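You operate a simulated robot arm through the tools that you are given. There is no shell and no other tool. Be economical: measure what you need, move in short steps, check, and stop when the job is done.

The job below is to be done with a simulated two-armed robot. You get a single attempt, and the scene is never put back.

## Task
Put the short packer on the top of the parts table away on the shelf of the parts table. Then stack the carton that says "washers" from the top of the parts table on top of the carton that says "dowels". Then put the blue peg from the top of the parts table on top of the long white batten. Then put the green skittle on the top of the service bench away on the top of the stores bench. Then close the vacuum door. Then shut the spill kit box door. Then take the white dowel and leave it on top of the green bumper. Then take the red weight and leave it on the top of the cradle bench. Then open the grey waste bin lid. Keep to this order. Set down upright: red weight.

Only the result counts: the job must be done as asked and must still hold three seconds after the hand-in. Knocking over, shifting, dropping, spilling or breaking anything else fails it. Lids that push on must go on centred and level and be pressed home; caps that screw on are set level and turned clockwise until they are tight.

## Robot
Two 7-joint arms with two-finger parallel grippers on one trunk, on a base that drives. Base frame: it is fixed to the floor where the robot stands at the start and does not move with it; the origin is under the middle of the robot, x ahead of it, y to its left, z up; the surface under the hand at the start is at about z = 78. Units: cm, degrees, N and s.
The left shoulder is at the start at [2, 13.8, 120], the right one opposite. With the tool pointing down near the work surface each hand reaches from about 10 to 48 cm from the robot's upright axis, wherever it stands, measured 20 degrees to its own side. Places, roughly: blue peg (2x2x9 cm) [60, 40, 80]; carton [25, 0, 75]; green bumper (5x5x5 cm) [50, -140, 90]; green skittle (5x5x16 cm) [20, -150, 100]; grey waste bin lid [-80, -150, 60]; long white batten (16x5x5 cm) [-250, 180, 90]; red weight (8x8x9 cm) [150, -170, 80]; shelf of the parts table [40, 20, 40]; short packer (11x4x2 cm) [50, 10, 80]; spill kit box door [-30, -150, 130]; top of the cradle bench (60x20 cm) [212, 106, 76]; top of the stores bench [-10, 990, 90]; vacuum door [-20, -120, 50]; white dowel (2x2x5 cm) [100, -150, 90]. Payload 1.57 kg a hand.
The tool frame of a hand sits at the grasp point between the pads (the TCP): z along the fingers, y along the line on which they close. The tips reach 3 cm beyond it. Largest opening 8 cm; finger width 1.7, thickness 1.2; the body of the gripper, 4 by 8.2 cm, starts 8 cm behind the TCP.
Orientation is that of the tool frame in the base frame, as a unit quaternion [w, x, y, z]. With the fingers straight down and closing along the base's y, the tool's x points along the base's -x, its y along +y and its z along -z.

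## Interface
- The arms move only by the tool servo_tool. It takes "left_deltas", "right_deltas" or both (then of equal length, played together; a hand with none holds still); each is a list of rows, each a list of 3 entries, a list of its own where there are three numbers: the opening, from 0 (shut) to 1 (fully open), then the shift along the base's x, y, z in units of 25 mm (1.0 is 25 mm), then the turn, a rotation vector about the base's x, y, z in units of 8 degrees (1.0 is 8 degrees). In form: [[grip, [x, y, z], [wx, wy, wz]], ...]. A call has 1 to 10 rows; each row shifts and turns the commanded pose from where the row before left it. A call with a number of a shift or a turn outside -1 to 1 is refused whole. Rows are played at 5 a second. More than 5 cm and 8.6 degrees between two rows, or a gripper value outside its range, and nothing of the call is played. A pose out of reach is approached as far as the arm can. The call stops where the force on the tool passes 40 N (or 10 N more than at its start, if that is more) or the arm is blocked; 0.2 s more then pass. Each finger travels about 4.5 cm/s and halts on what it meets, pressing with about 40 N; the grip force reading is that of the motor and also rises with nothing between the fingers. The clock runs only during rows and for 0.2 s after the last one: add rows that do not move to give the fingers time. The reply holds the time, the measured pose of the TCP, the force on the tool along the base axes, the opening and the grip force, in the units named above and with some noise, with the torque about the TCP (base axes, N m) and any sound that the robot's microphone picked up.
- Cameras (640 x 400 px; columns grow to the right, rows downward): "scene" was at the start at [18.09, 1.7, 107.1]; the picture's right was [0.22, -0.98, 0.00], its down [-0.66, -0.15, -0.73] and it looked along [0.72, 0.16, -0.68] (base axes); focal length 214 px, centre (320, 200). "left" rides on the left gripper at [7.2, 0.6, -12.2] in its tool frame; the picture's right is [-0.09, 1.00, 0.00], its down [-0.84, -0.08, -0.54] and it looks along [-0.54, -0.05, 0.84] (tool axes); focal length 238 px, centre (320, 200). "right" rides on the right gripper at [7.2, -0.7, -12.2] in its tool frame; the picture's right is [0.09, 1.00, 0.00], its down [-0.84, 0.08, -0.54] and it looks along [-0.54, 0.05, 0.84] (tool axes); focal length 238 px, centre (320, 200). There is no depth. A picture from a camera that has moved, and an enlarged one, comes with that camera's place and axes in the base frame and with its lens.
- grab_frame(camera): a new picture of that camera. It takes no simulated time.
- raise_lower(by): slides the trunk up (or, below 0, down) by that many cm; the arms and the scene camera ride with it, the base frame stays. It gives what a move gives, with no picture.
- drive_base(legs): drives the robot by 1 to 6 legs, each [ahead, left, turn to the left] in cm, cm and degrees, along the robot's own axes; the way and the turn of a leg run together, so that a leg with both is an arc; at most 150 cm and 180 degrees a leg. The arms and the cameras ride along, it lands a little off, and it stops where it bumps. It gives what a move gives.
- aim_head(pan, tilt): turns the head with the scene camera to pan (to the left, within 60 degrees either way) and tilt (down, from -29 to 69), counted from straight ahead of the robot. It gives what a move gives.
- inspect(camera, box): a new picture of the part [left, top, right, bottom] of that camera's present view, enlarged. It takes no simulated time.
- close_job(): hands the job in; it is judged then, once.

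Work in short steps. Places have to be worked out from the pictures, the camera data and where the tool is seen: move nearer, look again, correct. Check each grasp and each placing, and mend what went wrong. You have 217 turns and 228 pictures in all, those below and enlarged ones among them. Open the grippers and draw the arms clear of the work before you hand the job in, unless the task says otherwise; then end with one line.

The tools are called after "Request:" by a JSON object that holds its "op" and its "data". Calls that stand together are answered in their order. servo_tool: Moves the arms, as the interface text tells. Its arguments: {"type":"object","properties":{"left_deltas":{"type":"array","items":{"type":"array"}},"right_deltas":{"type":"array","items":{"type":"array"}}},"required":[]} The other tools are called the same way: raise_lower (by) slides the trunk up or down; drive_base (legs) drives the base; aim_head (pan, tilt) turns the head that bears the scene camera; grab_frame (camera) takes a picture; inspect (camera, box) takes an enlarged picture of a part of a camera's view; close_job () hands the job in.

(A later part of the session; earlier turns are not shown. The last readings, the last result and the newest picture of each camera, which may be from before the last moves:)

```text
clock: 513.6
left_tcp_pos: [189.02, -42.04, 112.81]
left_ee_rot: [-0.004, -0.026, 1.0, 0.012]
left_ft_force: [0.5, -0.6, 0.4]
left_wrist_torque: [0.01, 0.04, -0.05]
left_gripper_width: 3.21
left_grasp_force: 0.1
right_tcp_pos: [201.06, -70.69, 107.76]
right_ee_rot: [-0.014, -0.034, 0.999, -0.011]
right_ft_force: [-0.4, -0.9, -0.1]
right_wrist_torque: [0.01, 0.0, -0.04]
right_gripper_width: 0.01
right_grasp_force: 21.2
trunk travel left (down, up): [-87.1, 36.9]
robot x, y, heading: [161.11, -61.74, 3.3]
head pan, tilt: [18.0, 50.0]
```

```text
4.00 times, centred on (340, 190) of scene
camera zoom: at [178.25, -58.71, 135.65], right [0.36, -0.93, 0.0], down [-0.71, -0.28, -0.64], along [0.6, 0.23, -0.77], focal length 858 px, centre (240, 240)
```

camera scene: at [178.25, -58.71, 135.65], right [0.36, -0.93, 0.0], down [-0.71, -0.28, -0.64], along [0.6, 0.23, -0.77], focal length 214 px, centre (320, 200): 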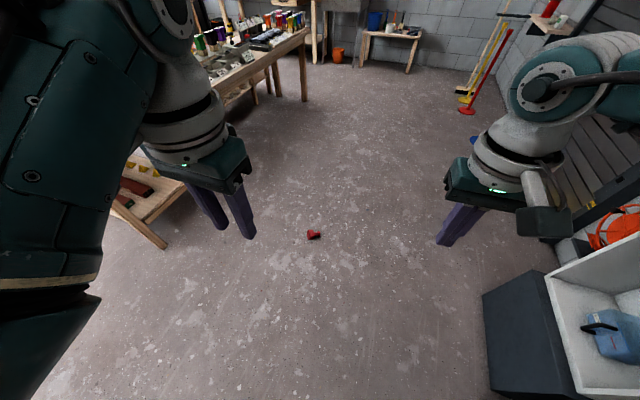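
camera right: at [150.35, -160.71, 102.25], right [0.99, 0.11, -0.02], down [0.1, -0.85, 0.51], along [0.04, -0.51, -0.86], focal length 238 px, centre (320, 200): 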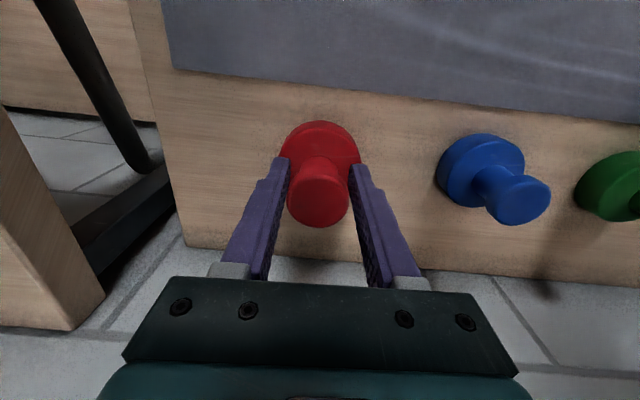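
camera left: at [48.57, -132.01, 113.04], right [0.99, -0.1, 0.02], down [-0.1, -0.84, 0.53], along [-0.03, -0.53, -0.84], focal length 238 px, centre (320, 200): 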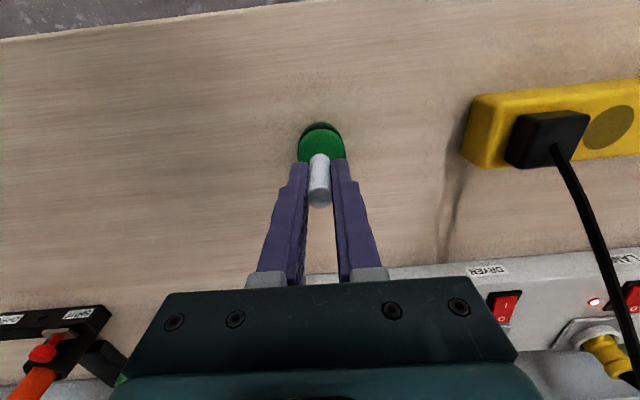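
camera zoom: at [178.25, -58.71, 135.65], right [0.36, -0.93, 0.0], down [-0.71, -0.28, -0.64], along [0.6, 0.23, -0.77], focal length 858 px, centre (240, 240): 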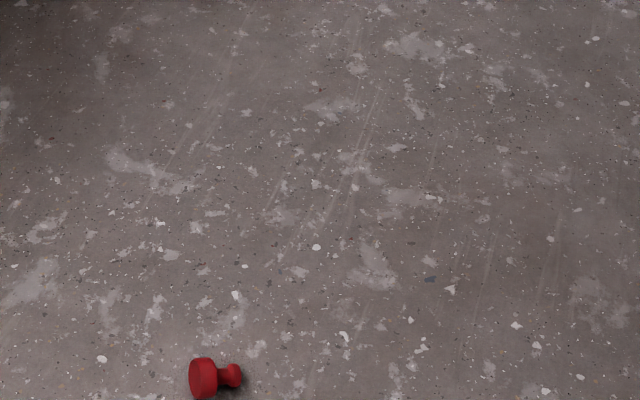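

It lies on its side, knob pointing toward about (0.3, -0.95). I'll stand on the base side at about (245, 12) and face heading -70°, so the knob points away from me.

Request:
{"op": "drive_base", "data": {"legs": [[0, 68, 0], [87, 0, 0], [0, 0, -73]]}}

Request:
{"op": "aim_head", "data": {"pan": -10, "tilt": 65}}

Request:
{"op": "grab_frame", "data": {"camera": "scene"}}

```text
clock: 524.7
left_tcp_pos: [272.25, -9.91, 112.75]
left_ee_rot: [0.004, 0.57, 0.822, 0.012]
left_ft_force: [0.5, -0.1, -0.6]
left_wrist_torque: [0.01, 0.01, 0.02]
left_gripper_width: 3.18
left_grasp_force: 0.0
right_tcp_pos: [248.49, -30.11, 107.81]
right_ee_rot: [-0.018, 0.563, 0.827, 0.0]
right_ft_force: [-0.4, 0.2, -0.7]
right_wrist_torque: [0.0, 0.01, 0.02]
right_gripper_width: 0.02
right_grasp_force: 21.6
trunk travel left (down, up): [-87.1, 36.9]
robot x, y, heading: [244.9, 10.72, -69.4]
head pan, tilt: [18.0, 50.0]
```

```text
clock: 525.6
left_tcp_pos: [272.23, -9.97, 112.73]
left_ee_rot: [0.004, 0.57, 0.822, 0.012]
left_ft_force: [-0.6, 0.9, -1.0]
left_wrist_torque: [-0.01, 0.0, -0.04]
left_gripper_width: 3.2
left_grasp_force: 0.1
right_tcp_pos: [248.57, -30.25, 107.8]
right_ee_rot: [-0.018, 0.562, 0.827, 0.0]
right_ft_force: [0.1, -0.1, -0.3]
right_wrist_torque: [0.0, 0.03, -0.03]
right_gripper_width: 0.02
right_grasp_force: 20.9
trunk travel left (down, up): [-87.1, 36.9]
robot x, y, heading: [244.98, 10.28, -69.2]
head pan, tilt: [-10.0, 65.0]
```

```text
73 pictures are left
camera scene: at [249.47, -4.77, 133.84], right [-0.98, -0.19, 0.0], down [-0.17, 0.89, -0.42], along [0.08, -0.42, -0.91], focal length 214 px, centre (320, 200)
```

scene: 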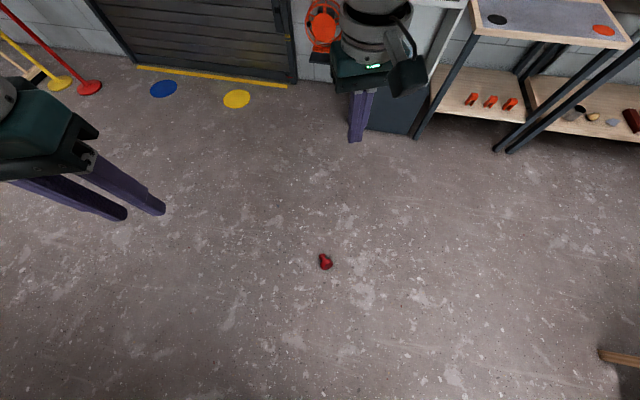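

Request:
{"op": "inspect", "data": {"camera": "scene", "box": [300, 240, 350, 280]}}

Request:
{"op": "raise_lower", "data": {"by": -40}}

Request:
{"op": "raise_lower", "data": {"by": -20}}

Request:
{"op": "grab_frame", "data": {"camera": "right"}}

```text
10.00 times, centred on (325, 260) of scene
camera zoom: at [249.47, -4.77, 133.84], right [-0.98, -0.19, 0.0], down [-0.17, 0.89, -0.42], along [0.08, -0.42, -0.91], focal length 2145 px, centre (270, -400)
```

zoom: 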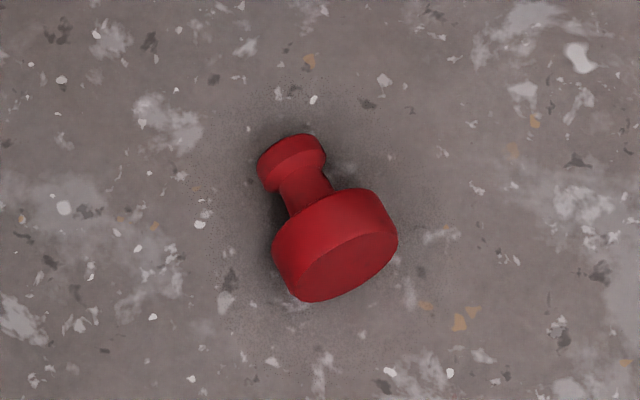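

```text
clock: 529.5
left_tcp_pos: [272.07, -10.07, 72.82]
left_ee_rot: [0.004, 0.57, 0.822, 0.012]
left_ft_force: [-0.2, 0.1, 0.8]
left_wrist_torque: [0.0, 0.0, 0.01]
left_gripper_width: 3.2
left_grasp_force: 0.0
right_tcp_pos: [248.54, -30.21, 67.76]
right_ee_rot: [-0.018, 0.563, 0.826, 0.0]
right_ft_force: [-1.2, 0.2, -0.5]
right_wrist_torque: [0.02, 0.01, 0.0]
right_gripper_width: 0.0
right_grasp_force: 21.0
trunk travel left (down, up): [-47.1, 76.9]
robot x, y, heading: [244.75, 10.58, -69.0]
head pan, tilt: [-10.0, 65.0]
```

```text
clock: 531.6
left_tcp_pos: [272.14, -9.79, 52.72]
left_ee_rot: [0.004, 0.57, 0.822, 0.012]
left_ft_force: [0.7, -0.1, 0.6]
left_wrist_torque: [-0.03, 0.0, -0.02]
left_gripper_width: 3.2
left_grasp_force: 0.0
right_tcp_pos: [248.57, -30.02, 47.75]
right_ee_rot: [-0.018, 0.562, 0.827, -0.001]
right_ft_force: [0.1, 0.4, -0.5]
right_wrist_torque: [-0.03, 0.01, -0.01]
right_gripper_width: 0.0
right_grasp_force: 21.1
trunk travel left (down, up): [-27.1, 96.9]
robot x, y, heading: [244.67, 11.12, -69.2]
head pan, tilt: [-10.0, 65.0]
```

```text
71 pictures are left
camera right: at [245.65, -23.97, 60.29], right [0.89, 0.45, -0.02], down [0.39, -0.76, 0.52], along [0.22, -0.47, -0.86], focal length 238 px, centre (320, 200)
```

right: 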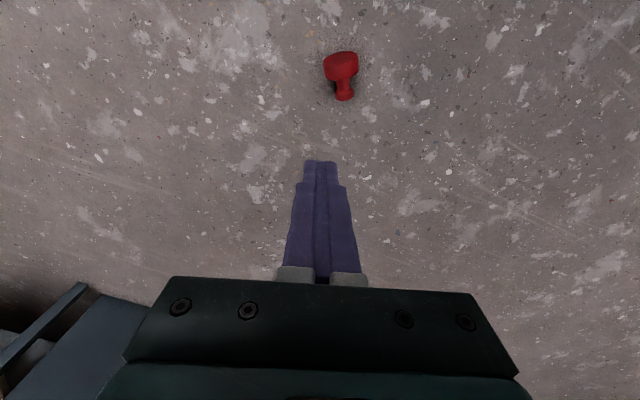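

The neck is at about (251.4, -27.2) and the axis points to heading -53° (knob away). I drive 6 cm closer, lower the trunk to near the bottom, and align the open right hand above the neck.

Request:
{"op": "drive_base", "data": {"legs": [[6, 0, 0]]}}

Request:
{"op": "raise_lower", "data": {"by": -24}}

Request:
{"op": "servo_tool", "data": {"right_deltas": [[1, [0.06, 0.7, 0], [0, 0, 0.4]], [1, [0.06, 0.7, 0], [0, 0, 0.4]], [1, [0.06, 0.7, 0], [0, 0, 0.4]], [1, [0.06, 0.7, 0], [0, 0, 0.4]], [1, [0.06, 0.56, 0], [0, 0, 0.34]], [1, [0, 0, 0], [0, 0, 0]]]}}

Request:
{"op": "grab_frame", "data": {"camera": "right"}}

Request:
{"op": "grab_frame", "data": {"camera": "scene"}}

```text
clock: 532.6
left_tcp_pos: [274.44, -15.6, 52.83]
left_ee_rot: [0.004, 0.57, 0.822, 0.012]
left_ft_force: [-0.2, -0.5, 0.9]
left_wrist_torque: [0.01, 0.02, -0.02]
left_gripper_width: 3.18
left_grasp_force: 0.2
right_tcp_pos: [250.66, -35.89, 47.83]
right_ee_rot: [-0.018, 0.562, 0.827, -0.001]
right_ft_force: [-0.2, 0.1, 0.0]
right_wrist_torque: [-0.04, -0.01, -0.02]
right_gripper_width: 0.02
right_grasp_force: 21.3
trunk travel left (down, up): [-27.1, 96.9]
robot x, y, heading: [246.91, 4.88, -69.3]
head pan, tilt: [-10.0, 65.0]
```

```text
clock: 535.1
left_tcp_pos: [274.24, -15.67, 28.86]
left_ee_rot: [0.004, 0.569, 0.822, 0.012]
left_ft_force: [-1.3, -0.3, -0.4]
left_wrist_torque: [0.0, 0.02, 0.02]
left_gripper_width: 3.18
left_grasp_force: 0.0
right_tcp_pos: [250.72, -35.95, 23.84]
right_ee_rot: [-0.018, 0.562, 0.827, 0.0]
right_ft_force: [0.1, 0.1, 0.0]
right_wrist_torque: [0.01, 0.0, -0.01]
right_gripper_width: 0.0
right_grasp_force: 21.5
trunk travel left (down, up): [-3.1, 120.9]
robot x, y, heading: [246.54, 4.94, -69.2]
head pan, tilt: [-10.0, 65.0]
```

```text
clock: 536.5
left_tcp_pos: [274.36, -15.71, 28.74]
left_ee_rot: [0.005, 0.57, 0.822, 0.012]
left_ft_force: [-0.1, 0.3, -0.3]
left_wrist_torque: [0.02, -0.04, 0.02]
left_gripper_width: 3.21
left_grasp_force: 0.2
right_tcp_pos: [251.58, -27.34, 23.97]
right_ee_rot: [-0.017, 0.447, 0.895, -0.003]
right_ft_force: [0.2, -0.1, -0.2]
right_wrist_torque: [0.0, -0.01, 0.0]
right_gripper_width: 8.0
right_grasp_force: 0.0
trunk travel left (down, up): [-3.1, 120.9]
robot x, y, heading: [246.8, 4.69, -69.4]
head pan, tilt: [-10.0, 65.0]
```

```text
70 pictures are left
camera right: at [247.16, -22.2, 36.38], right [0.74, 0.67, -0.02], down [0.58, -0.63, 0.52], along [0.34, -0.39, -0.86], focal length 238 px, centre (320, 200)
```

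right: 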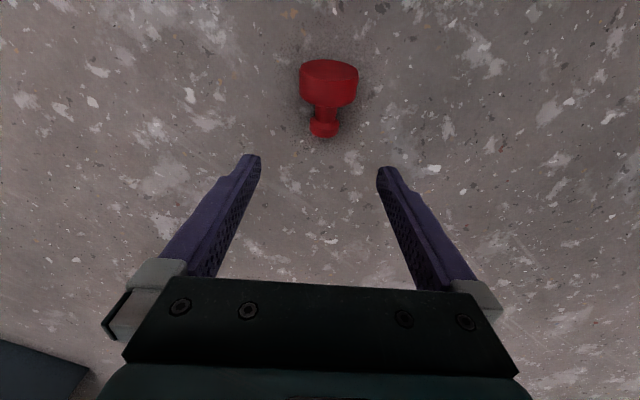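

```text
69 pictures are left
camera scene: at [251.64, -10.51, 49.84], right [-0.98, -0.19, 0.0], down [-0.17, 0.89, -0.42], along [0.08, -0.42, -0.91], focal length 214 px, centre (320, 200)
```

scene: 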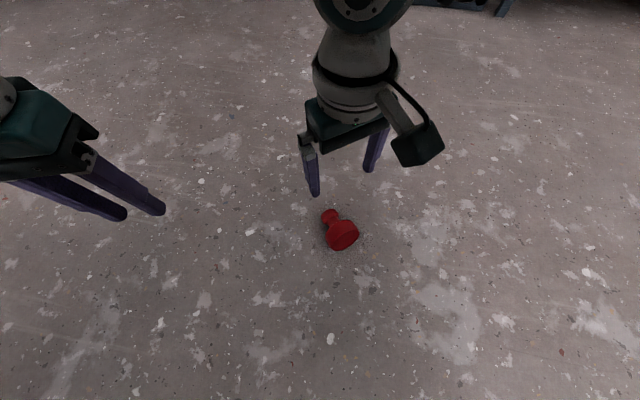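

The neck re-measures at (252.0, -27.2). I trim and descend about halfway to check.

Request:
{"op": "servo_tool", "data": {"right_deltas": [[1, [0.17, 0.06, -0.8], [0, 0, 0]], [1, [0, 0, -0.8], [0, 0, 0]], [1, [0, 0, -0.8], [0, 0, 0]], [1, [0, 0, -0.8], [0, 0, 0]], [1, [0, 0, -0.8], [0, 0, 0]], [1, [0, 0, 0], [0, 0, 0]]]}}

Request:
{"op": "grab_frame", "data": {"camera": "right"}}

Request:
{"op": "inspect", "data": {"camera": "scene", "box": [260, 160, 420, 280]}}

```text
clock: 537.9
left_tcp_pos: [274.3, -15.65, 28.77]
left_ee_rot: [0.003, 0.569, 0.822, 0.012]
left_ft_force: [0.2, 0.3, 0.3]
left_wrist_torque: [0.02, -0.01, 0.0]
left_gripper_width: 3.19
left_grasp_force: 0.1
right_tcp_pos: [251.74, -27.39, 13.7]
right_ee_rot: [-0.018, 0.445, 0.895, -0.003]
right_ft_force: [-1.1, -0.4, 1.1]
right_wrist_torque: [-0.01, 0.03, 0.01]
right_gripper_width: 8.02
right_grasp_force: 0.0
trunk travel left (down, up): [-3.1, 120.9]
robot x, y, heading: [246.88, 4.44, -69.0]
head pan, tilt: [-10.0, 65.0]
```

```text
68 pictures are left
camera right: at [247.32, -22.26, 26.22], right [0.74, 0.67, -0.02], down [0.58, -0.63, 0.52], along [0.34, -0.39, -0.86], focal length 238 px, centre (320, 200)
```

right: 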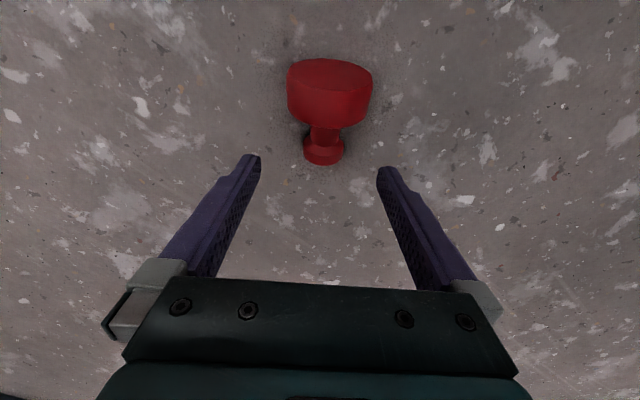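

```text
3.33 times, centred on (340, 220) of scene
camera zoom: at [251.62, -10.51, 49.84], right [-0.98, -0.19, 0.0], down [-0.17, 0.89, -0.42], along [0.08, -0.42, -0.91], focal length 715 px, centre (253, 133)
```

zoom: 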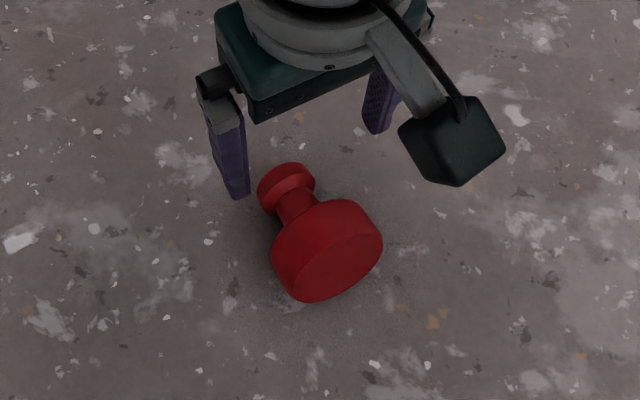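

Aligned. I descend the last 10 cm.

Request:
{"op": "servo_tool", "data": {"right_deltas": [[1, [0.08, 0.08, -0.8], [0, 0, 0]], [1, [0, 0, -0.8], [0, 0, 0]], [1, [0, 0, -0.8], [0, 0, 0]], [1, [0, 0, -0.8], [0, 0, 0]], [1, [0, 0, -0.7], [0, 0, 0]], [1, [0, 0, 0], [0, 0, 0]]]}}

Request:
{"op": "grab_frame", "data": {"camera": "right"}}

Request:
{"op": "inspect", "data": {"camera": "scene", "box": [260, 160, 420, 280]}}

```text
clock: 539.3
left_tcp_pos: [274.3, -15.68, 28.79]
left_ee_rot: [0.004, 0.57, 0.822, 0.012]
left_ft_force: [-0.5, -0.7, -0.3]
left_wrist_torque: [-0.02, 0.0, -0.03]
left_gripper_width: 3.2
left_grasp_force: 0.1
right_tcp_pos: [250.4, -25.57, 10.47]
right_ee_rot: [-0.018, 0.446, 0.895, -0.003]
right_ft_force: [0.3, 0.7, -0.2]
right_wrist_torque: [-0.02, 0.0, -0.06]
right_gripper_width: 8.02
right_grasp_force: 0.2
right hand out of reach, approached as far as the arm can: row 1, 2, 3, 4, 5
trunk travel left (down, up): [-3.1, 120.9]
robot x, y, heading: [247.17, 5.1, -69.3]
head pan, tilt: [-10.0, 65.0]
```

```text
66 pictures are left
camera right: at [245.97, -20.45, 22.9], right [0.74, 0.67, -0.02], down [0.58, -0.63, 0.52], along [0.34, -0.39, -0.86], focal length 238 px, centre (320, 200)
```

right: 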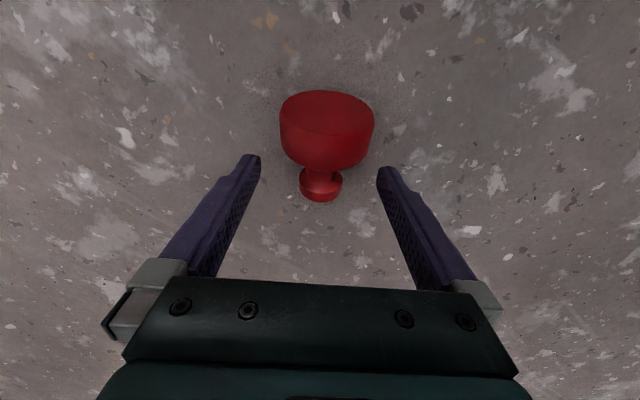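

```text
3.33 times, centred on (340, 220) of scene
camera zoom: at [251.67, -10.51, 49.84], right [-0.98, -0.19, 0.0], down [-0.17, 0.89, -0.42], along [0.08, -0.42, -0.91], focal length 715 px, centre (253, 133)
```

zoom: 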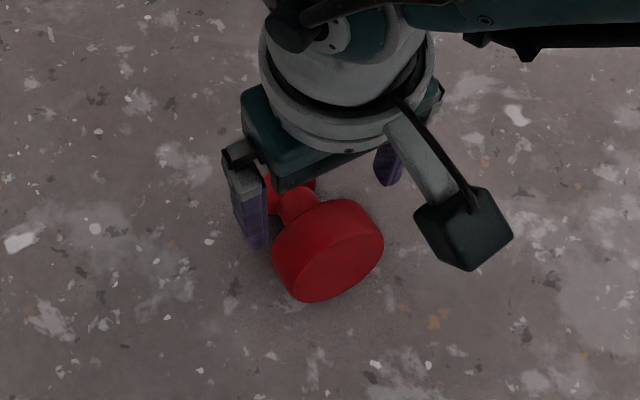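

Reach limit again: I'm too far away and the hand was drawn back. I lift 6 cm, drive 7 cm closer and re-measure.

Request:
{"op": "raise_lower", "data": {"by": 7}}

Request:
{"op": "drive_base", "data": {"legs": [[7, 0, 0]]}}

Request:
{"op": "raise_lower", "data": {"by": -3}}

Request:
{"op": "grab_frame", "data": {"camera": "right"}}

```text
clock: 540.4
left_tcp_pos: [274.34, -15.65, 35.8]
left_ee_rot: [0.005, 0.569, 0.822, 0.012]
left_ft_force: [-0.3, -0.5, 0.1]
left_wrist_torque: [-0.02, -0.02, -0.01]
left_gripper_width: 3.19
left_grasp_force: 0.0
right_tcp_pos: [250.39, -25.55, 17.39]
right_ee_rot: [-0.018, 0.445, 0.895, -0.004]
right_ft_force: [-0.2, 0.0, -0.9]
right_wrist_torque: [-0.05, 0.02, 0.02]
right_gripper_width: 7.96
right_grasp_force: 0.0
trunk travel left (down, up): [-10.1, 113.9]
robot x, y, heading: [246.76, 5.23, -69.3]
head pan, tilt: [-10.0, 65.0]
```

```text
clock: 541.4
left_tcp_pos: [276.53, -21.66, 35.74]
left_ee_rot: [0.003, 0.57, 0.822, 0.013]
left_ft_force: [0.7, 0.7, 0.9]
left_wrist_torque: [-0.03, 0.01, 0.01]
left_gripper_width: 3.19
left_grasp_force: 0.0
right_tcp_pos: [252.55, -31.74, 17.32]
right_ee_rot: [-0.019, 0.446, 0.895, -0.001]
right_ft_force: [0.0, 0.8, 0.2]
right_wrist_torque: [-0.03, -0.05, -0.02]
right_gripper_width: 7.99
right_grasp_force: 0.0
trunk travel left (down, up): [-10.1, 113.9]
robot x, y, heading: [249.55, -1.58, -69.2]
head pan, tilt: [-10.0, 65.0]
```

```text
clock: 542.2
left_tcp_pos: [276.82, -22.22, 32.79]
left_ee_rot: [0.004, 0.57, 0.822, 0.012]
left_ft_force: [0.1, 0.4, 0.2]
left_wrist_torque: [-0.01, 0.0, -0.01]
left_gripper_width: 3.2
left_grasp_force: 0.1
right_tcp_pos: [252.74, -32.22, 14.41]
right_ee_rot: [-0.018, 0.446, 0.895, -0.003]
right_ft_force: [0.6, 0.1, 0.0]
right_wrist_torque: [0.0, 0.01, -0.03]
right_gripper_width: 8.0
right_grasp_force: 0.0
trunk travel left (down, up): [-7.1, 116.9]
robot x, y, heading: [249.32, -1.53, -69.1]
head pan, tilt: [-10.0, 65.0]
```

```text
64 pictures are left
camera right: at [248.4, -26.92, 26.91], right [0.74, 0.67, -0.02], down [0.58, -0.63, 0.52], along [0.34, -0.39, -0.86], focal length 238 px, centre (320, 200)
```

right: 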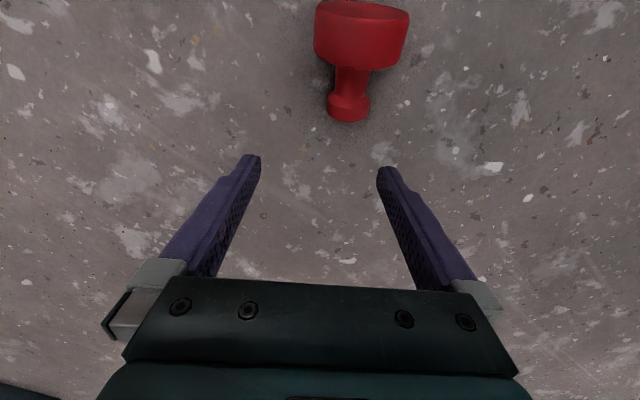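

Request:
{"op": "servo_tool", "data": {"right_deltas": [[1, [-0.1, 0.67, 0], [0, 0, 0]], [1, [-0.1, 0.67, 0], [0, 0, 0]], [1, [-0.1, 0.67, 0], [0, 0, 0]], [1, [0, 0, 0], [0, 0, 0]]]}}

Request:
{"op": "raise_lower", "data": {"by": -5}}

Request:
{"op": "grab_frame", "data": {"camera": "right"}}

```text
clock: 543.2
left_tcp_pos: [276.78, -22.13, 32.82]
left_ee_rot: [0.003, 0.57, 0.821, 0.012]
left_ft_force: [0.2, -1.0, -0.3]
left_wrist_torque: [0.02, -0.02, -0.01]
left_gripper_width: 3.19
left_grasp_force: 0.1
right_tcp_pos: [252.12, -26.96, 14.5]
right_ee_rot: [-0.018, 0.446, 0.895, -0.003]
right_ft_force: [0.4, 0.7, -0.5]
right_wrist_torque: [0.02, 0.01, 0.01]
right_gripper_width: 7.99
right_grasp_force: 0.0
trunk travel left (down, up): [-7.1, 116.9]
robot x, y, heading: [249.37, -1.5, -69.4]
head pan, tilt: [-10.0, 65.0]
```

```text
clock: 544.1
left_tcp_pos: [276.73, -22.07, 27.71]
left_ee_rot: [0.004, 0.57, 0.822, 0.012]
left_ft_force: [0.7, 0.4, 0.2]
left_wrist_torque: [-0.03, -0.02, -0.02]
left_gripper_width: 3.2
left_grasp_force: 0.0
right_tcp_pos: [252.26, -27.01, 9.49]
right_ee_rot: [-0.017, 0.446, 0.895, -0.002]
right_ft_force: [0.3, -0.2, -0.1]
right_wrist_torque: [0.0, 0.0, -0.01]
right_gripper_width: 8.0
right_grasp_force: 0.1
trunk travel left (down, up): [-2.1, 121.9]
robot x, y, heading: [249.52, -1.72, -69.1]
head pan, tilt: [-10.0, 65.0]
```

```text
63 pictures are left
camera right: at [247.89, -21.78, 21.96], right [0.74, 0.67, -0.02], down [0.58, -0.63, 0.51], along [0.34, -0.39, -0.86], focal length 238 px, centre (320, 200)
```

right: 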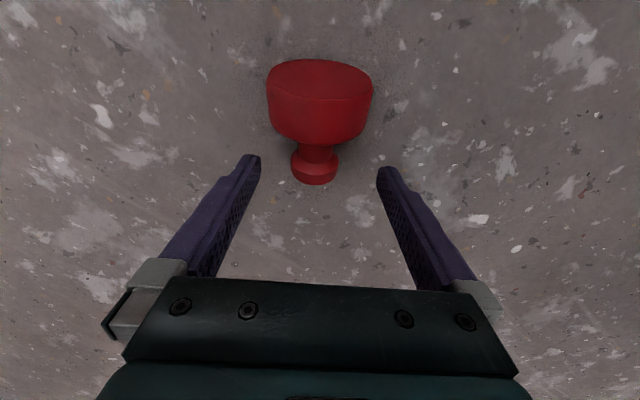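

Request:
{"op": "servo_tool", "data": {"right_deltas": [[1, [0, -0.1, -0.6], [0, 0, 0]], [1, [0, 0, -0.6], [0, 0, 0]], [1, [0, 0, -0.6], [0, 0, 0]], [1, [0, 0, -0.5], [0, 0, 0]], [1, [0, 0, 0], [0, 0, 0]]]}}

Request:
{"op": "grab_frame", "data": {"camera": "right"}}

```text
clock: 545.3
left_tcp_pos: [276.78, -22.08, 27.8]
left_ee_rot: [0.004, 0.57, 0.822, 0.012]
left_ft_force: [0.9, 0.2, 0.2]
left_wrist_torque: [-0.02, 0.02, -0.03]
left_gripper_width: 3.17
left_grasp_force: 0.0
right_tcp_pos: [252.35, -26.92, 6.38]
right_ee_rot: [-0.019, 0.445, 0.895, -0.001]
right_ft_force: [-0.7, -1.2, -1.0]
right_wrist_torque: [-0.02, -0.01, 0.04]
right_gripper_width: 8.01
right_grasp_force: 0.1
right hand out of reach, approached as far as the arm can: row 3, 4
trunk travel left (down, up): [-2.1, 121.9]
robot x, y, heading: [249.7, -1.52, -69.3]
head pan, tilt: [-10.0, 65.0]
```

```text
62 pictures are left
camera right: at [247.91, -21.85, 18.95], right [0.74, 0.67, -0.02], down [0.58, -0.63, 0.51], along [0.34, -0.39, -0.86], focal length 238 px, centre (320, 200)
```

right: 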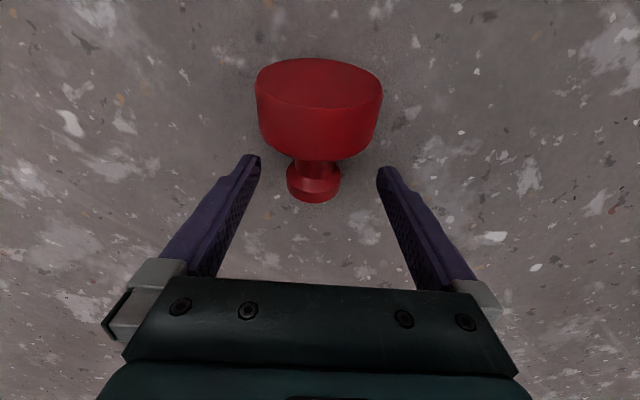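

I use the last 2 cm of trunk travel, then close on the neck.

Request:
{"op": "raise_lower", "data": {"by": -2.1}}

Request:
{"op": "grab_frame", "data": {"camera": "right"}}

Request:
{"op": "inspect", "data": {"camera": "scene", "box": [260, 130, 420, 250]}}

```text
clock: 546.0
left_tcp_pos: [276.73, -22.01, 25.71]
left_ee_rot: [0.003, 0.57, 0.821, 0.012]
left_ft_force: [0.0, 0.3, 0.2]
left_wrist_torque: [0.02, -0.01, 0.0]
left_gripper_width: 3.22
left_grasp_force: 0.1
right_tcp_pos: [252.3, -26.97, 4.45]
right_ee_rot: [-0.018, 0.446, 0.895, -0.003]
right_ft_force: [-0.4, 0.7, -0.4]
right_wrist_torque: [0.0, 0.05, 0.04]
right_gripper_width: 7.99
right_grasp_force: 0.0
trunk travel left (down, up): [0.0, 124.0]
robot x, y, heading: [249.34, -1.49, -69.2]
head pan, tilt: [-10.0, 65.0]
```

```text
61 pictures are left
camera right: at [247.87, -21.88, 16.88], right [0.74, 0.67, -0.02], down [0.58, -0.63, 0.51], along [0.34, -0.39, -0.86], focal length 238 px, centre (320, 200)
```

right: 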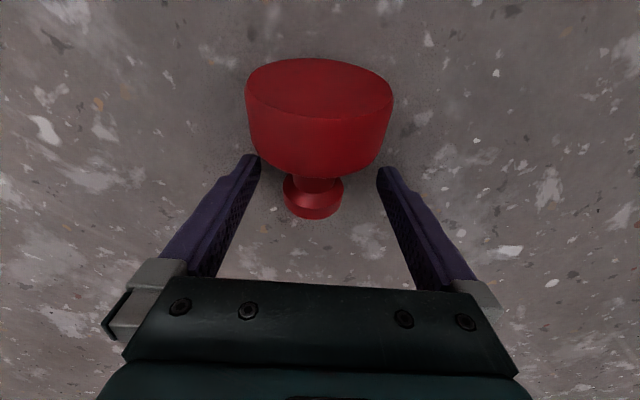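

```text
3.33 times, centred on (340, 190) of scene
camera zoom: at [254.07, -16.88, 46.77], right [-0.98, -0.19, 0.0], down [-0.17, 0.89, -0.42], along [0.08, -0.42, -0.91], focal length 715 px, centre (253, 233)
```

zoom: 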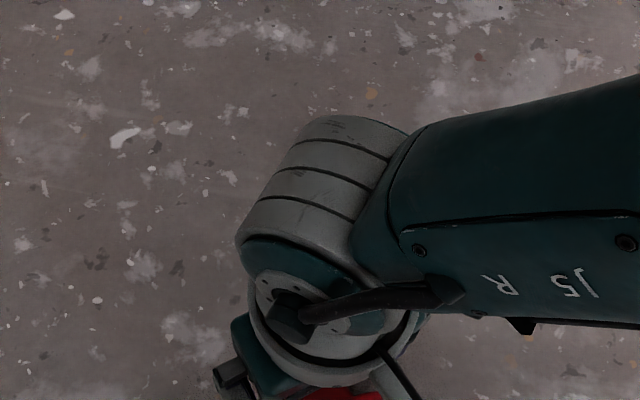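

The hand is ~4 mm toward the base, so I nudge it toward the knob, then close.

Request:
{"op": "servo_tool", "data": {"right_deltas": [[1, [0.1, -0.15, 0], [0, 0, 0]], [1, [0, 0, 0], [0, 0, 0]]]}}

Request:
{"op": "grab_frame", "data": {"camera": "right"}}

```text
clock: 546.6
left_tcp_pos: [276.63, -21.95, 25.71]
left_ee_rot: [0.003, 0.57, 0.821, 0.013]
left_ft_force: [-0.2, -1.0, -0.1]
left_wrist_torque: [0.01, 0.0, 0.02]
left_gripper_width: 3.23
left_grasp_force: 0.1
right_tcp_pos: [252.38, -27.52, 4.41]
right_ee_rot: [-0.019, 0.447, 0.894, -0.002]
right_ft_force: [0.0, -1.1, 0.0]
right_wrist_torque: [0.02, 0.03, 0.0]
right_gripper_width: 7.99
right_grasp_force: 0.0
trunk travel left (down, up): [0.0, 124.0]
robot x, y, heading: [249.82, -1.49, -69.3]
head pan, tilt: [-10.0, 65.0]
```

```text
59 pictures are left
camera right: at [248.04, -22.26, 16.97], right [0.74, 0.67, -0.02], down [0.58, -0.63, 0.51], along [0.33, -0.39, -0.86], focal length 238 px, centre (320, 200)
```

right: 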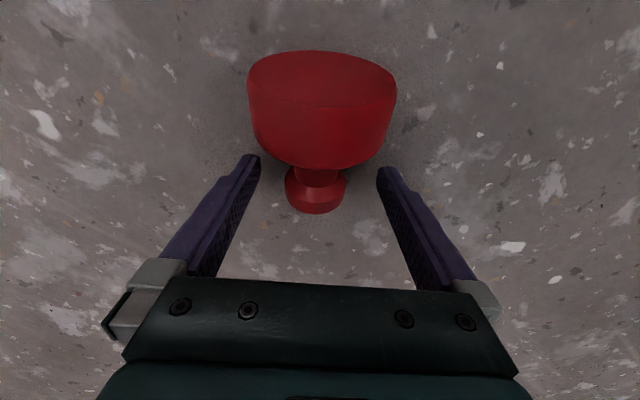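

Request:
{"op": "servo_tool", "data": {"right_deltas": [[0.7, [0, 0, 0], [0, 0, 0]], [0.5, [0, 0, 0], [0, 0, 0]], [0.3, [0, 0, 0], [0, 0, 0]], [0, [0, 0, 0], [0, 0, 0]], [0, [0, 0, 0], [0, 0, 0]], [0, [0, 0, 0], [0, 0, 0]], [0, [0, 0, 0], [0, 0, 0]]]}}

Request:
{"op": "grab_frame", "data": {"camera": "right"}}

```text
clock: 548.2
left_tcp_pos: [276.77, -21.96, 25.78]
left_ee_rot: [0.003, 0.57, 0.822, 0.011]
left_ft_force: [-0.4, 0.4, 0.9]
left_wrist_torque: [0.0, -0.03, 0.02]
left_gripper_width: 3.21
left_grasp_force: 0.0
right_tcp_pos: [252.33, -27.45, 4.45]
right_ee_rot: [-0.019, 0.446, 0.895, -0.002]
right_ft_force: [-0.7, 0.1, 2.3]
right_wrist_torque: [0.01, -0.05, 0.0]
right_gripper_width: 4.12
right_grasp_force: 40.2
trunk travel left (down, up): [0.0, 124.0]
robot x, y, heading: [249.5, -1.38, -69.2]
head pan, tilt: [-10.0, 65.0]
```

```text
58 pictures are left
camera right: at [248.05, -22.28, 16.97], right [0.74, 0.67, -0.02], down [0.58, -0.63, 0.51], along [0.33, -0.39, -0.86], focal length 238 px, centre (320, 200)
```

right: 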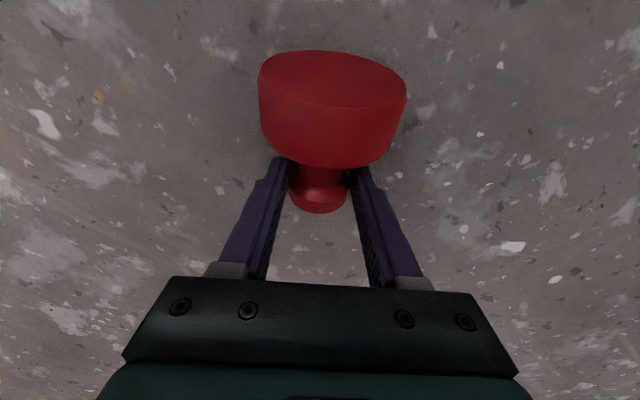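

Gripped at 4.1 cm around the knob/neck. I lift gently and see how it hangs.

Request:
{"op": "raise_lower", "data": {"by": 6}}

Request:
{"op": "grab_frame", "data": {"camera": "right"}}

```text
clock: 549.2
left_tcp_pos: [276.77, -21.98, 31.74]
left_ee_rot: [0.004, 0.57, 0.822, 0.012]
left_ft_force: [-0.4, 0.5, -0.1]
left_wrist_torque: [0.0, 0.02, -0.04]
left_gripper_width: 3.23
left_grasp_force: 0.0
right_tcp_pos: [252.39, -27.36, 10.48]
right_ee_rot: [-0.018, 0.447, 0.894, -0.002]
right_ft_force: [0.4, 0.4, -6.6]
right_wrist_torque: [-0.2, -0.17, 0.05]
right_gripper_width: 4.12
right_grasp_force: 40.0
trunk travel left (down, up): [-6.0, 118.0]
robot x, y, heading: [249.58, -1.57, -69.3]
head pan, tilt: [-10.0, 65.0]
```

```text
57 pictures are left
camera right: at [248.05, -22.19, 22.96], right [0.74, 0.67, -0.02], down [0.58, -0.63, 0.51], along [0.33, -0.39, -0.86], focal length 238 px, centre (320, 200)
```

right: 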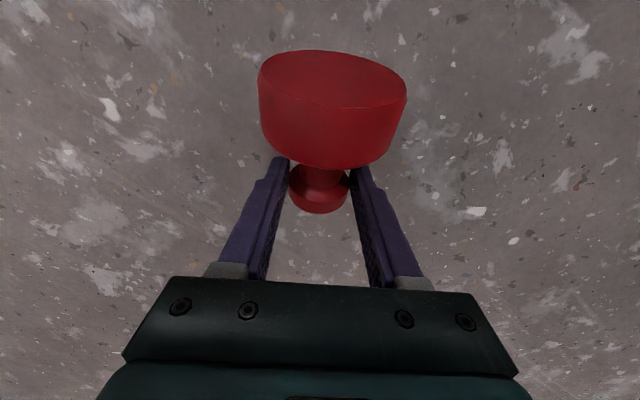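

It's held rigidly and horizontally. I raise it, then rotate the hand forward so that the base comes underneath.

Request:
{"op": "raise_lower", "data": {"by": 40}}

Request:
{"op": "servo_tool", "data": {"right_deltas": [[0, [-0.1, 0.2, 0.3], [-0.72, -0.54, 0]], [0, [-0.1, 0.2, 0.3], [-0.72, -0.54, 0]], [0, [0, 0, 0.3], [-0.72, -0.54, 0]], [0, [0, 0, 0.3], [-0.72, -0.54, 0]], [0, [0, 0, 0.3], [-0.72, -0.54, 0]], [0, [0, 0, 0], [-0.72, -0.54, 0]], [0, [0, 0, 0], [-0.72, -0.54, 0]], [0, [0, 0, 0], [-0.72, -0.54, 0]], [0, [0, 0, 0], [0, 0, 0]]]}}

Request:
{"op": "grab_frame", "data": {"camera": "right"}}

Request:
{"op": "grab_frame", "data": {"camera": "scene"}}

```text
clock: 553.0
left_tcp_pos: [276.69, -22.05, 71.64]
left_ee_rot: [0.004, 0.57, 0.822, 0.012]
left_ft_force: [-0.2, -0.4, 0.7]
left_wrist_torque: [0.01, 0.04, -0.04]
left_gripper_width: 3.21
left_grasp_force: 0.0
right_tcp_pos: [252.41, -27.38, 50.36]
right_ee_rot: [-0.019, 0.446, 0.895, -0.003]
right_ft_force: [0.3, -0.3, -7.4]
right_wrist_torque: [-0.26, -0.14, 0.0]
right_gripper_width: 4.12
right_grasp_force: 40.3
trunk travel left (down, up): [-46.0, 78.0]
robot x, y, heading: [249.11, -1.53, -69.2]
head pan, tilt: [-10.0, 65.0]
```

```text
clock: 553.7
left_tcp_pos: [276.7, -21.93, 71.79]
left_ee_rot: [0.002, 0.57, 0.822, 0.012]
left_ft_force: [-0.3, 1.0, -0.5]
left_wrist_torque: [-0.03, -0.03, 0.02]
left_gripper_width: 3.21
left_grasp_force: 0.1
right_tcp_pos: [250.68, -35.6, 52.18]
right_ee_rot: [0.027, 0.482, 0.871, -0.091]
right_ft_force: [0.1, 0.0, -7.9]
right_wrist_torque: [-0.18, -0.15, 0.02]
right_gripper_width: 4.12
right_grasp_force: 39.8
right hand out of reach, approached as far as the arm can: row 1, 2, 3
trunk travel left (down, up): [-46.0, 78.0]
robot x, y, heading: [249.05, -1.24, -69.1]
head pan, tilt: [-10.0, 65.0]
stopped in row 3 (right hand): the arm was blocked; the commanded pose is now the measured one
```

```text
56 pictures are left
camera right: at [246.74, -27.66, 63.41], right [0.79, 0.59, -0.14], down [0.53, -0.56, 0.63], along [0.3, -0.58, -0.76], focal length 238 px, centre (320, 200)
```

right: 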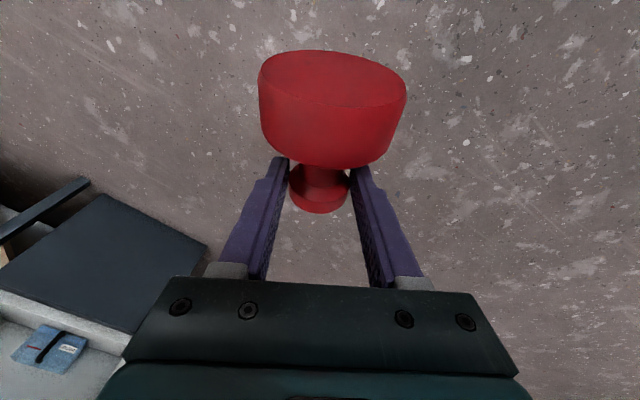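

```text
55 pictures are left
camera scene: at [254.11, -16.61, 92.6], right [-0.98, -0.2, 0.0], down [-0.19, 0.9, -0.4], along [0.08, -0.39, -0.92], focal length 214 px, centre (320, 200)
```

scene: 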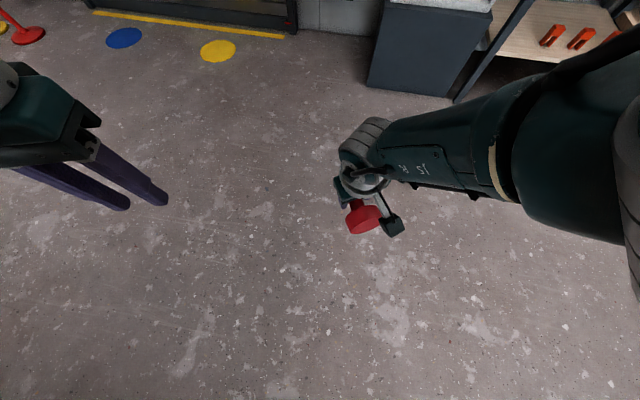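

Still well gripped. I first move the hand up and outward to give the wrist room, then rotate.

Request:
{"op": "servo_tool", "data": {"right_deltas": [[0, [0.1, -0.3, 0.8], [0, 0, 0]], [0, [0.1, -0.3, 0.8], [0, 0, 0]], [0, [0.1, -0.3, 0.8], [0, 0, 0]], [0, [0.1, -0.3, 0.8], [0, 0, 0]], [0, [0.1, -0.3, 0.8], [0, 0, 0]], [0, [0.1, -0.3, 0.8], [0, 0, 0]], [0, [0, 0, 0], [0, 0, 0]]]}}

Request:
{"op": "servo_tool", "data": {"right_deltas": [[0, [0, 0, 0], [-0.72, -0.54, 0]], [0, [0, 0, 0], [-0.72, -0.54, 0]], [0, [0, 0, 0], [-0.72, -0.54, 0]], [0, [0, 0, 0], [-0.72, -0.54, 0]], [0, [0, 0, 0], [-0.72, -0.54, 0]], [0, [0, 0, 0], [0, 0, 0]]]}}

Request:
{"op": "grab_frame", "data": {"camera": "scene"}}

```text
clock: 555.3
left_tcp_pos: [276.7, -21.97, 71.62]
left_ee_rot: [0.003, 0.569, 0.822, 0.012]
left_ft_force: [0.4, -0.2, 0.2]
left_wrist_torque: [-0.01, 0.0, 0.01]
left_gripper_width: 3.22
left_grasp_force: 0.1
right_tcp_pos: [252.6, -39.91, 64.41]
right_ee_rot: [0.029, 0.48, 0.872, -0.09]
right_ft_force: [0.4, 0.1, -7.7]
right_wrist_torque: [-0.24, -0.11, 0.01]
right_gripper_width: 4.1
right_grasp_force: 40.0
right hand out of reach, approached as far as the arm can: row 1
trunk travel left (down, up): [-46.0, 78.0]
robot x, y, heading: [249.5, -1.4, -69.3]
head pan, tilt: [-10.0, 65.0]
```

```text
clock: 556.7
left_tcp_pos: [276.69, -22.01, 71.68]
left_ee_rot: [0.003, 0.569, 0.822, 0.012]
left_ft_force: [-1.1, -0.3, 0.2]
left_wrist_torque: [0.02, -0.01, 0.02]
left_gripper_width: 3.2
left_grasp_force: 0.1
right_tcp_pos: [253.99, -39.24, 64.33]
right_ee_rot: [0.245, 0.476, 0.825, -0.179]
right_ft_force: [-0.1, 0.3, -7.5]
right_wrist_torque: [-0.14, -0.09, 0.01]
right_gripper_width: 4.09
right_grasp_force: 40.2
right hand out of reach, approached as far as the arm can: row 4, 5
trunk travel left (down, up): [-46.0, 78.0]
robot x, y, heading: [249.42, -1.33, -69.1]
head pan, tilt: [-10.0, 65.0]
```

```text
54 pictures are left
camera scene: at [253.97, -16.86, 92.76], right [-0.98, -0.19, 0.0], down [-0.17, 0.89, -0.42], along [0.08, -0.41, -0.91], focal length 214 px, centre (320, 200)
```

scene: 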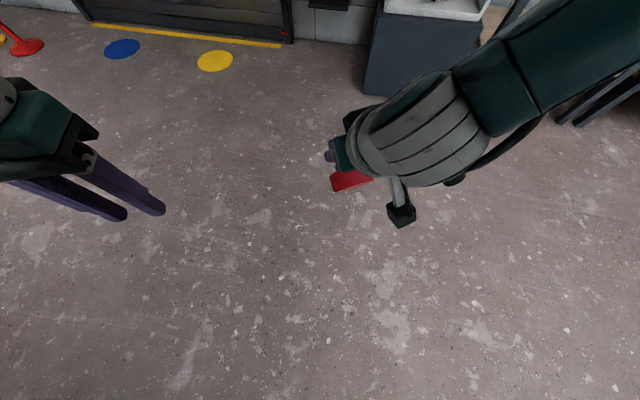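

Tilted 35° so far. I extend farther ahead and continue rotating.

Request:
{"op": "servo_tool", "data": {"right_deltas": [[0, [0.25, -0.65, 0.2], [0, 0, 0]], [0, [0.25, -0.65, 0.2], [0, 0, 0]], [0, [0.25, -0.65, 0.2], [0, 0, 0]], [0, [0.25, -0.65, 0.2], [0, 0, 0]], [0, [0.2, -0.5, 0.2], [-0.8, -0.4, 0]], [0, [0.2, -0.5, 0.2], [-0.8, -0.4, 0]], [0, [0, 0, 0], [-0.8, -0.4, 0]], [0, [0, 0, 0], [-0.8, -0.4, 0]], [0, [0, 0, 0], [-0.8, -0.4, 0]], [0, [0, 0, 0], [0, 0, 0]]]}}

Request:
{"op": "grab_frame", "data": {"camera": "scene"}}

```text
clock: 558.9
left_tcp_pos: [276.67, -22.07, 71.64]
left_ee_rot: [0.004, 0.57, 0.822, 0.012]
left_ft_force: [-0.2, 0.0, -0.7]
left_wrist_torque: [0.01, 0.01, 0.0]
left_gripper_width: 3.19
left_grasp_force: 0.0
right_tcp_pos: [268.21, -43.75, 76.66]
right_ee_rot: [0.469, 0.417, 0.703, -0.334]
right_ft_force: [0.6, 0.1, -7.6]
right_wrist_torque: [0.0, 0.03, -0.04]
right_gripper_width: 4.11
right_grasp_force: 39.9
right hand out of reach, approached as far as the arm can: row 6, 7, 8, 9
trunk travel left (down, up): [-46.0, 78.0]
robot x, y, heading: [249.2, -1.54, -69.1]
head pan, tilt: [-10.0, 65.0]
```

```text
53 pictures are left
camera scene: at [254.0, -16.85, 92.76], right [-0.98, -0.19, 0.0], down [-0.17, 0.89, -0.42], along [0.08, -0.41, -0.91], focal length 214 px, centre (320, 200)
```

scene: 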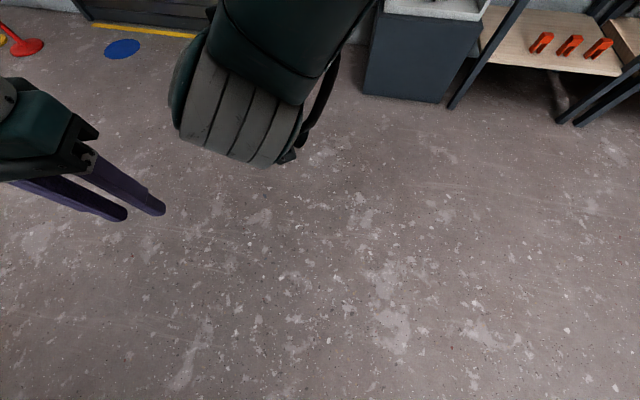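

Request:
{"op": "grab_frame", "data": {"camera": "right"}}

Request:
{"op": "aim_head", "data": {"pan": 20, "tilt": 35}}

Request:
{"op": "grab_frame", "data": {"camera": "scene"}}

```text
52 pictures are left
camera right: at [261.55, -31.64, 74.22], right [0.88, 0.45, -0.17], down [0.04, 0.27, 0.96], along [0.48, -0.85, 0.22], focal length 238 px, centre (320, 200)
```

right: 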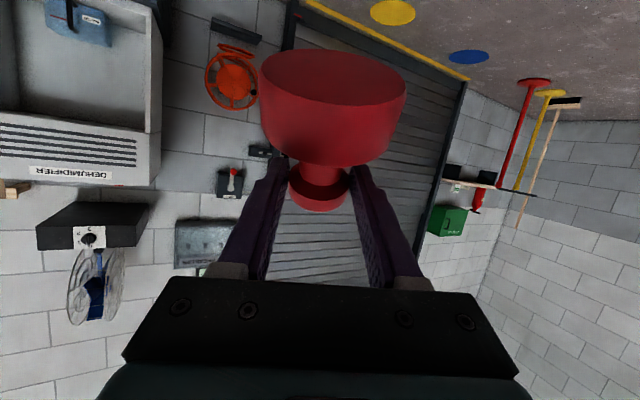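

```text
clock: 559.9
left_tcp_pos: [276.7, -22.04, 71.61]
left_ee_rot: [0.003, 0.57, 0.821, 0.013]
left_ft_force: [0.4, -0.7, 0.2]
left_wrist_torque: [0.0, -0.01, 0.05]
left_gripper_width: 3.21
left_grasp_force: 0.0
right_tcp_pos: [268.32, -43.86, 76.64]
right_ee_rot: [0.467, 0.417, 0.704, -0.334]
right_ft_force: [-0.1, 0.7, -6.9]
right_wrist_torque: [0.0, 0.01, 0.0]
right_gripper_width: 4.09
right_grasp_force: 39.6
trunk travel left (down, up): [-46.0, 78.0]
robot x, y, heading: [249.05, -1.93, -69.5]
head pan, tilt: [20.0, 35.0]
```

```text
51 pictures are left
camera scene: at [258.64, -17.55, 96.74], right [-0.76, -0.65, 0.0], down [-0.38, 0.44, -0.82], along [0.53, -0.62, -0.57], focal length 214 px, centre (320, 200)
```

scene: 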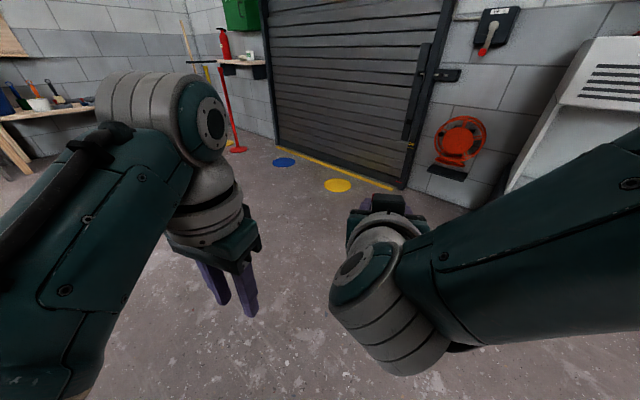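

The torque on the wrist is now ~0, so the weight hangs upright with the hand at 70° tilt. I raise it and turn carefully toward the cradle bench.

Request:
{"op": "raise_lower", "data": {"by": 25}}

Request:
{"op": "drive_base", "data": {"legs": [[0, 0, 90], [0, 0, 85]]}}

Request:
{"op": "aim_head", "data": {"pan": 0, "tilt": 25}}

Request:
{"op": "grab_frame", "data": {"camera": "scene"}}

```text
clock: 562.5
left_tcp_pos: [276.66, -21.96, 96.7]
left_ee_rot: [0.003, 0.569, 0.822, 0.013]
left_ft_force: [0.6, 0.0, 0.5]
left_wrist_torque: [-0.02, 0.02, -0.03]
left_gripper_width: 3.24
left_grasp_force: 0.0
right_tcp_pos: [268.33, -43.89, 101.69]
right_ee_rot: [0.467, 0.418, 0.704, -0.335]
right_ft_force: [-0.2, -0.6, -7.8]
right_wrist_torque: [0.01, -0.04, 0.02]
right_gripper_width: 4.12
right_grasp_force: 40.1
trunk travel left (down, up): [-71.0, 53.0]
robot x, y, heading: [249.15, -1.25, -69.3]
head pan, tilt: [20.0, 35.0]
```

```text
clock: 570.3
left_tcp_pos: [224.18, 21.45, 96.71]
left_ee_rot: [0.012, 0.793, -0.609, -0.004]
left_ft_force: [0.3, 0.5, -0.4]
left_wrist_torque: [0.02, -0.02, 0.02]
left_gripper_width: 3.2
left_grasp_force: 0.0
right_tcp_pos: [234.72, 42.51, 101.66]
right_ee_rot: [-0.356, 0.683, -0.451, -0.451]
right_ft_force: [0.1, 0.9, -6.9]
right_wrist_torque: [0.0, 0.02, -0.05]
right_gripper_width: 4.16
right_grasp_force: 40.3
trunk travel left (down, up): [-71.0, 53.0]
robot x, y, heading: [249.59, -1.5, 105.0]
head pan, tilt: [20.0, 35.0]
```

```text
clock: 571.1
left_tcp_pos: [224.16, 21.58, 96.64]
left_ee_rot: [0.012, 0.792, -0.61, -0.003]
left_ft_force: [-1.0, 0.2, 0.4]
left_wrist_torque: [0.01, -0.01, 0.02]
left_gripper_width: 3.19
left_grasp_force: 0.1
right_tcp_pos: [234.67, 42.56, 101.68]
right_ee_rot: [-0.354, 0.684, -0.45, -0.451]
right_ft_force: [0.1, 0.8, -6.2]
right_wrist_torque: [0.01, -0.06, -0.02]
right_gripper_width: 4.11
right_grasp_force: 40.5
trunk travel left (down, up): [-71.0, 53.0]
robot x, y, heading: [249.2, -1.45, 105.5]
head pan, tilt: [0.0, 25.0]
```

```text
50 pictures are left
camera scene: at [244.35, 16.88, 123.32], right [0.96, 0.26, 0.0], down [0.11, -0.41, -0.91], along [-0.24, 0.87, -0.42], focal length 214 px, centre (320, 200)
```

scene: 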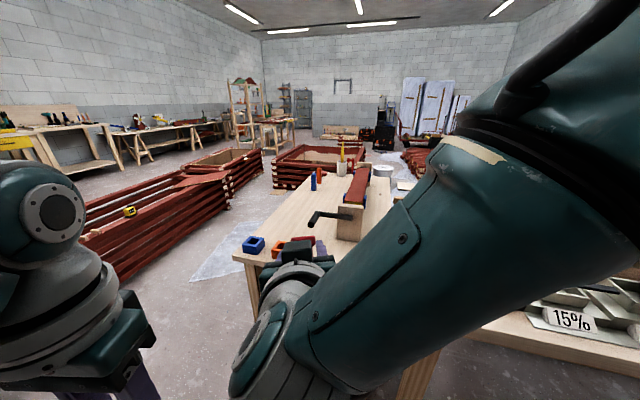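

The weight is still held. My arm hides the bench, so I turn right 25° to see it between the arms.

Request:
{"op": "drive_base", "data": {"legs": [[0, 0, -27]]}}

Request:
{"op": "grab_frame", "data": {"camera": "scene"}}

Request:
{"op": "grab_frame", "data": {"camera": "left"}}

```text
clock: 572.9
left_tcp_pos: [237.02, 30.39, 96.73]
left_ee_rot: [-0.011, -0.633, 0.774, 0.007]
left_ft_force: [-0.6, -0.4, 0.3]
left_wrist_torque: [0.0, -0.01, 0.03]
left_gripper_width: 3.2
left_grasp_force: 0.0
right_tcp_pos: [255.67, 44.46, 101.64]
right_ee_rot: [0.449, -0.563, 0.595, 0.357]
right_ft_force: [0.3, 0.5, -7.5]
right_wrist_torque: [-0.03, 0.01, 0.02]
right_gripper_width: 4.1
right_grasp_force: 40.4
trunk travel left (down, up): [-71.0, 53.0]
robot x, y, heading: [249.52, -1.62, 78.6]
head pan, tilt: [0.0, 25.0]
```

```text
49 pictures are left
camera scene: at [253.08, 17.19, 123.32], right [0.98, -0.19, 0.0], down [-0.08, -0.42, -0.91], along [0.17, 0.89, -0.42], focal length 214 px, centre (320, 200)
```

scene: 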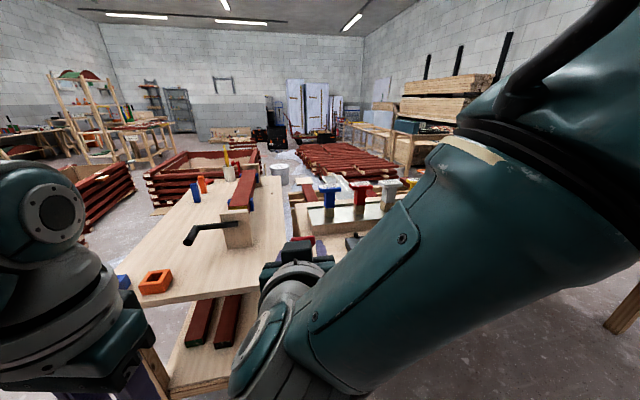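

```text
48 pictures are left
camera left: at [235.21, 23.64, 108.94], right [-0.96, 0.29, 0.02], down [0.26, 0.81, 0.53], along [0.13, 0.52, -0.85], focal length 238 px, centre (320, 200)
```

left: 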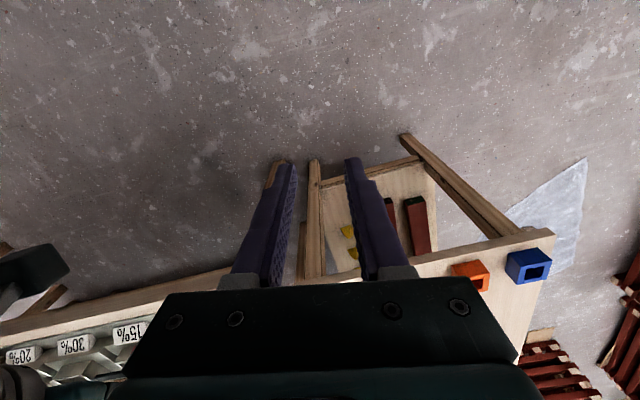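

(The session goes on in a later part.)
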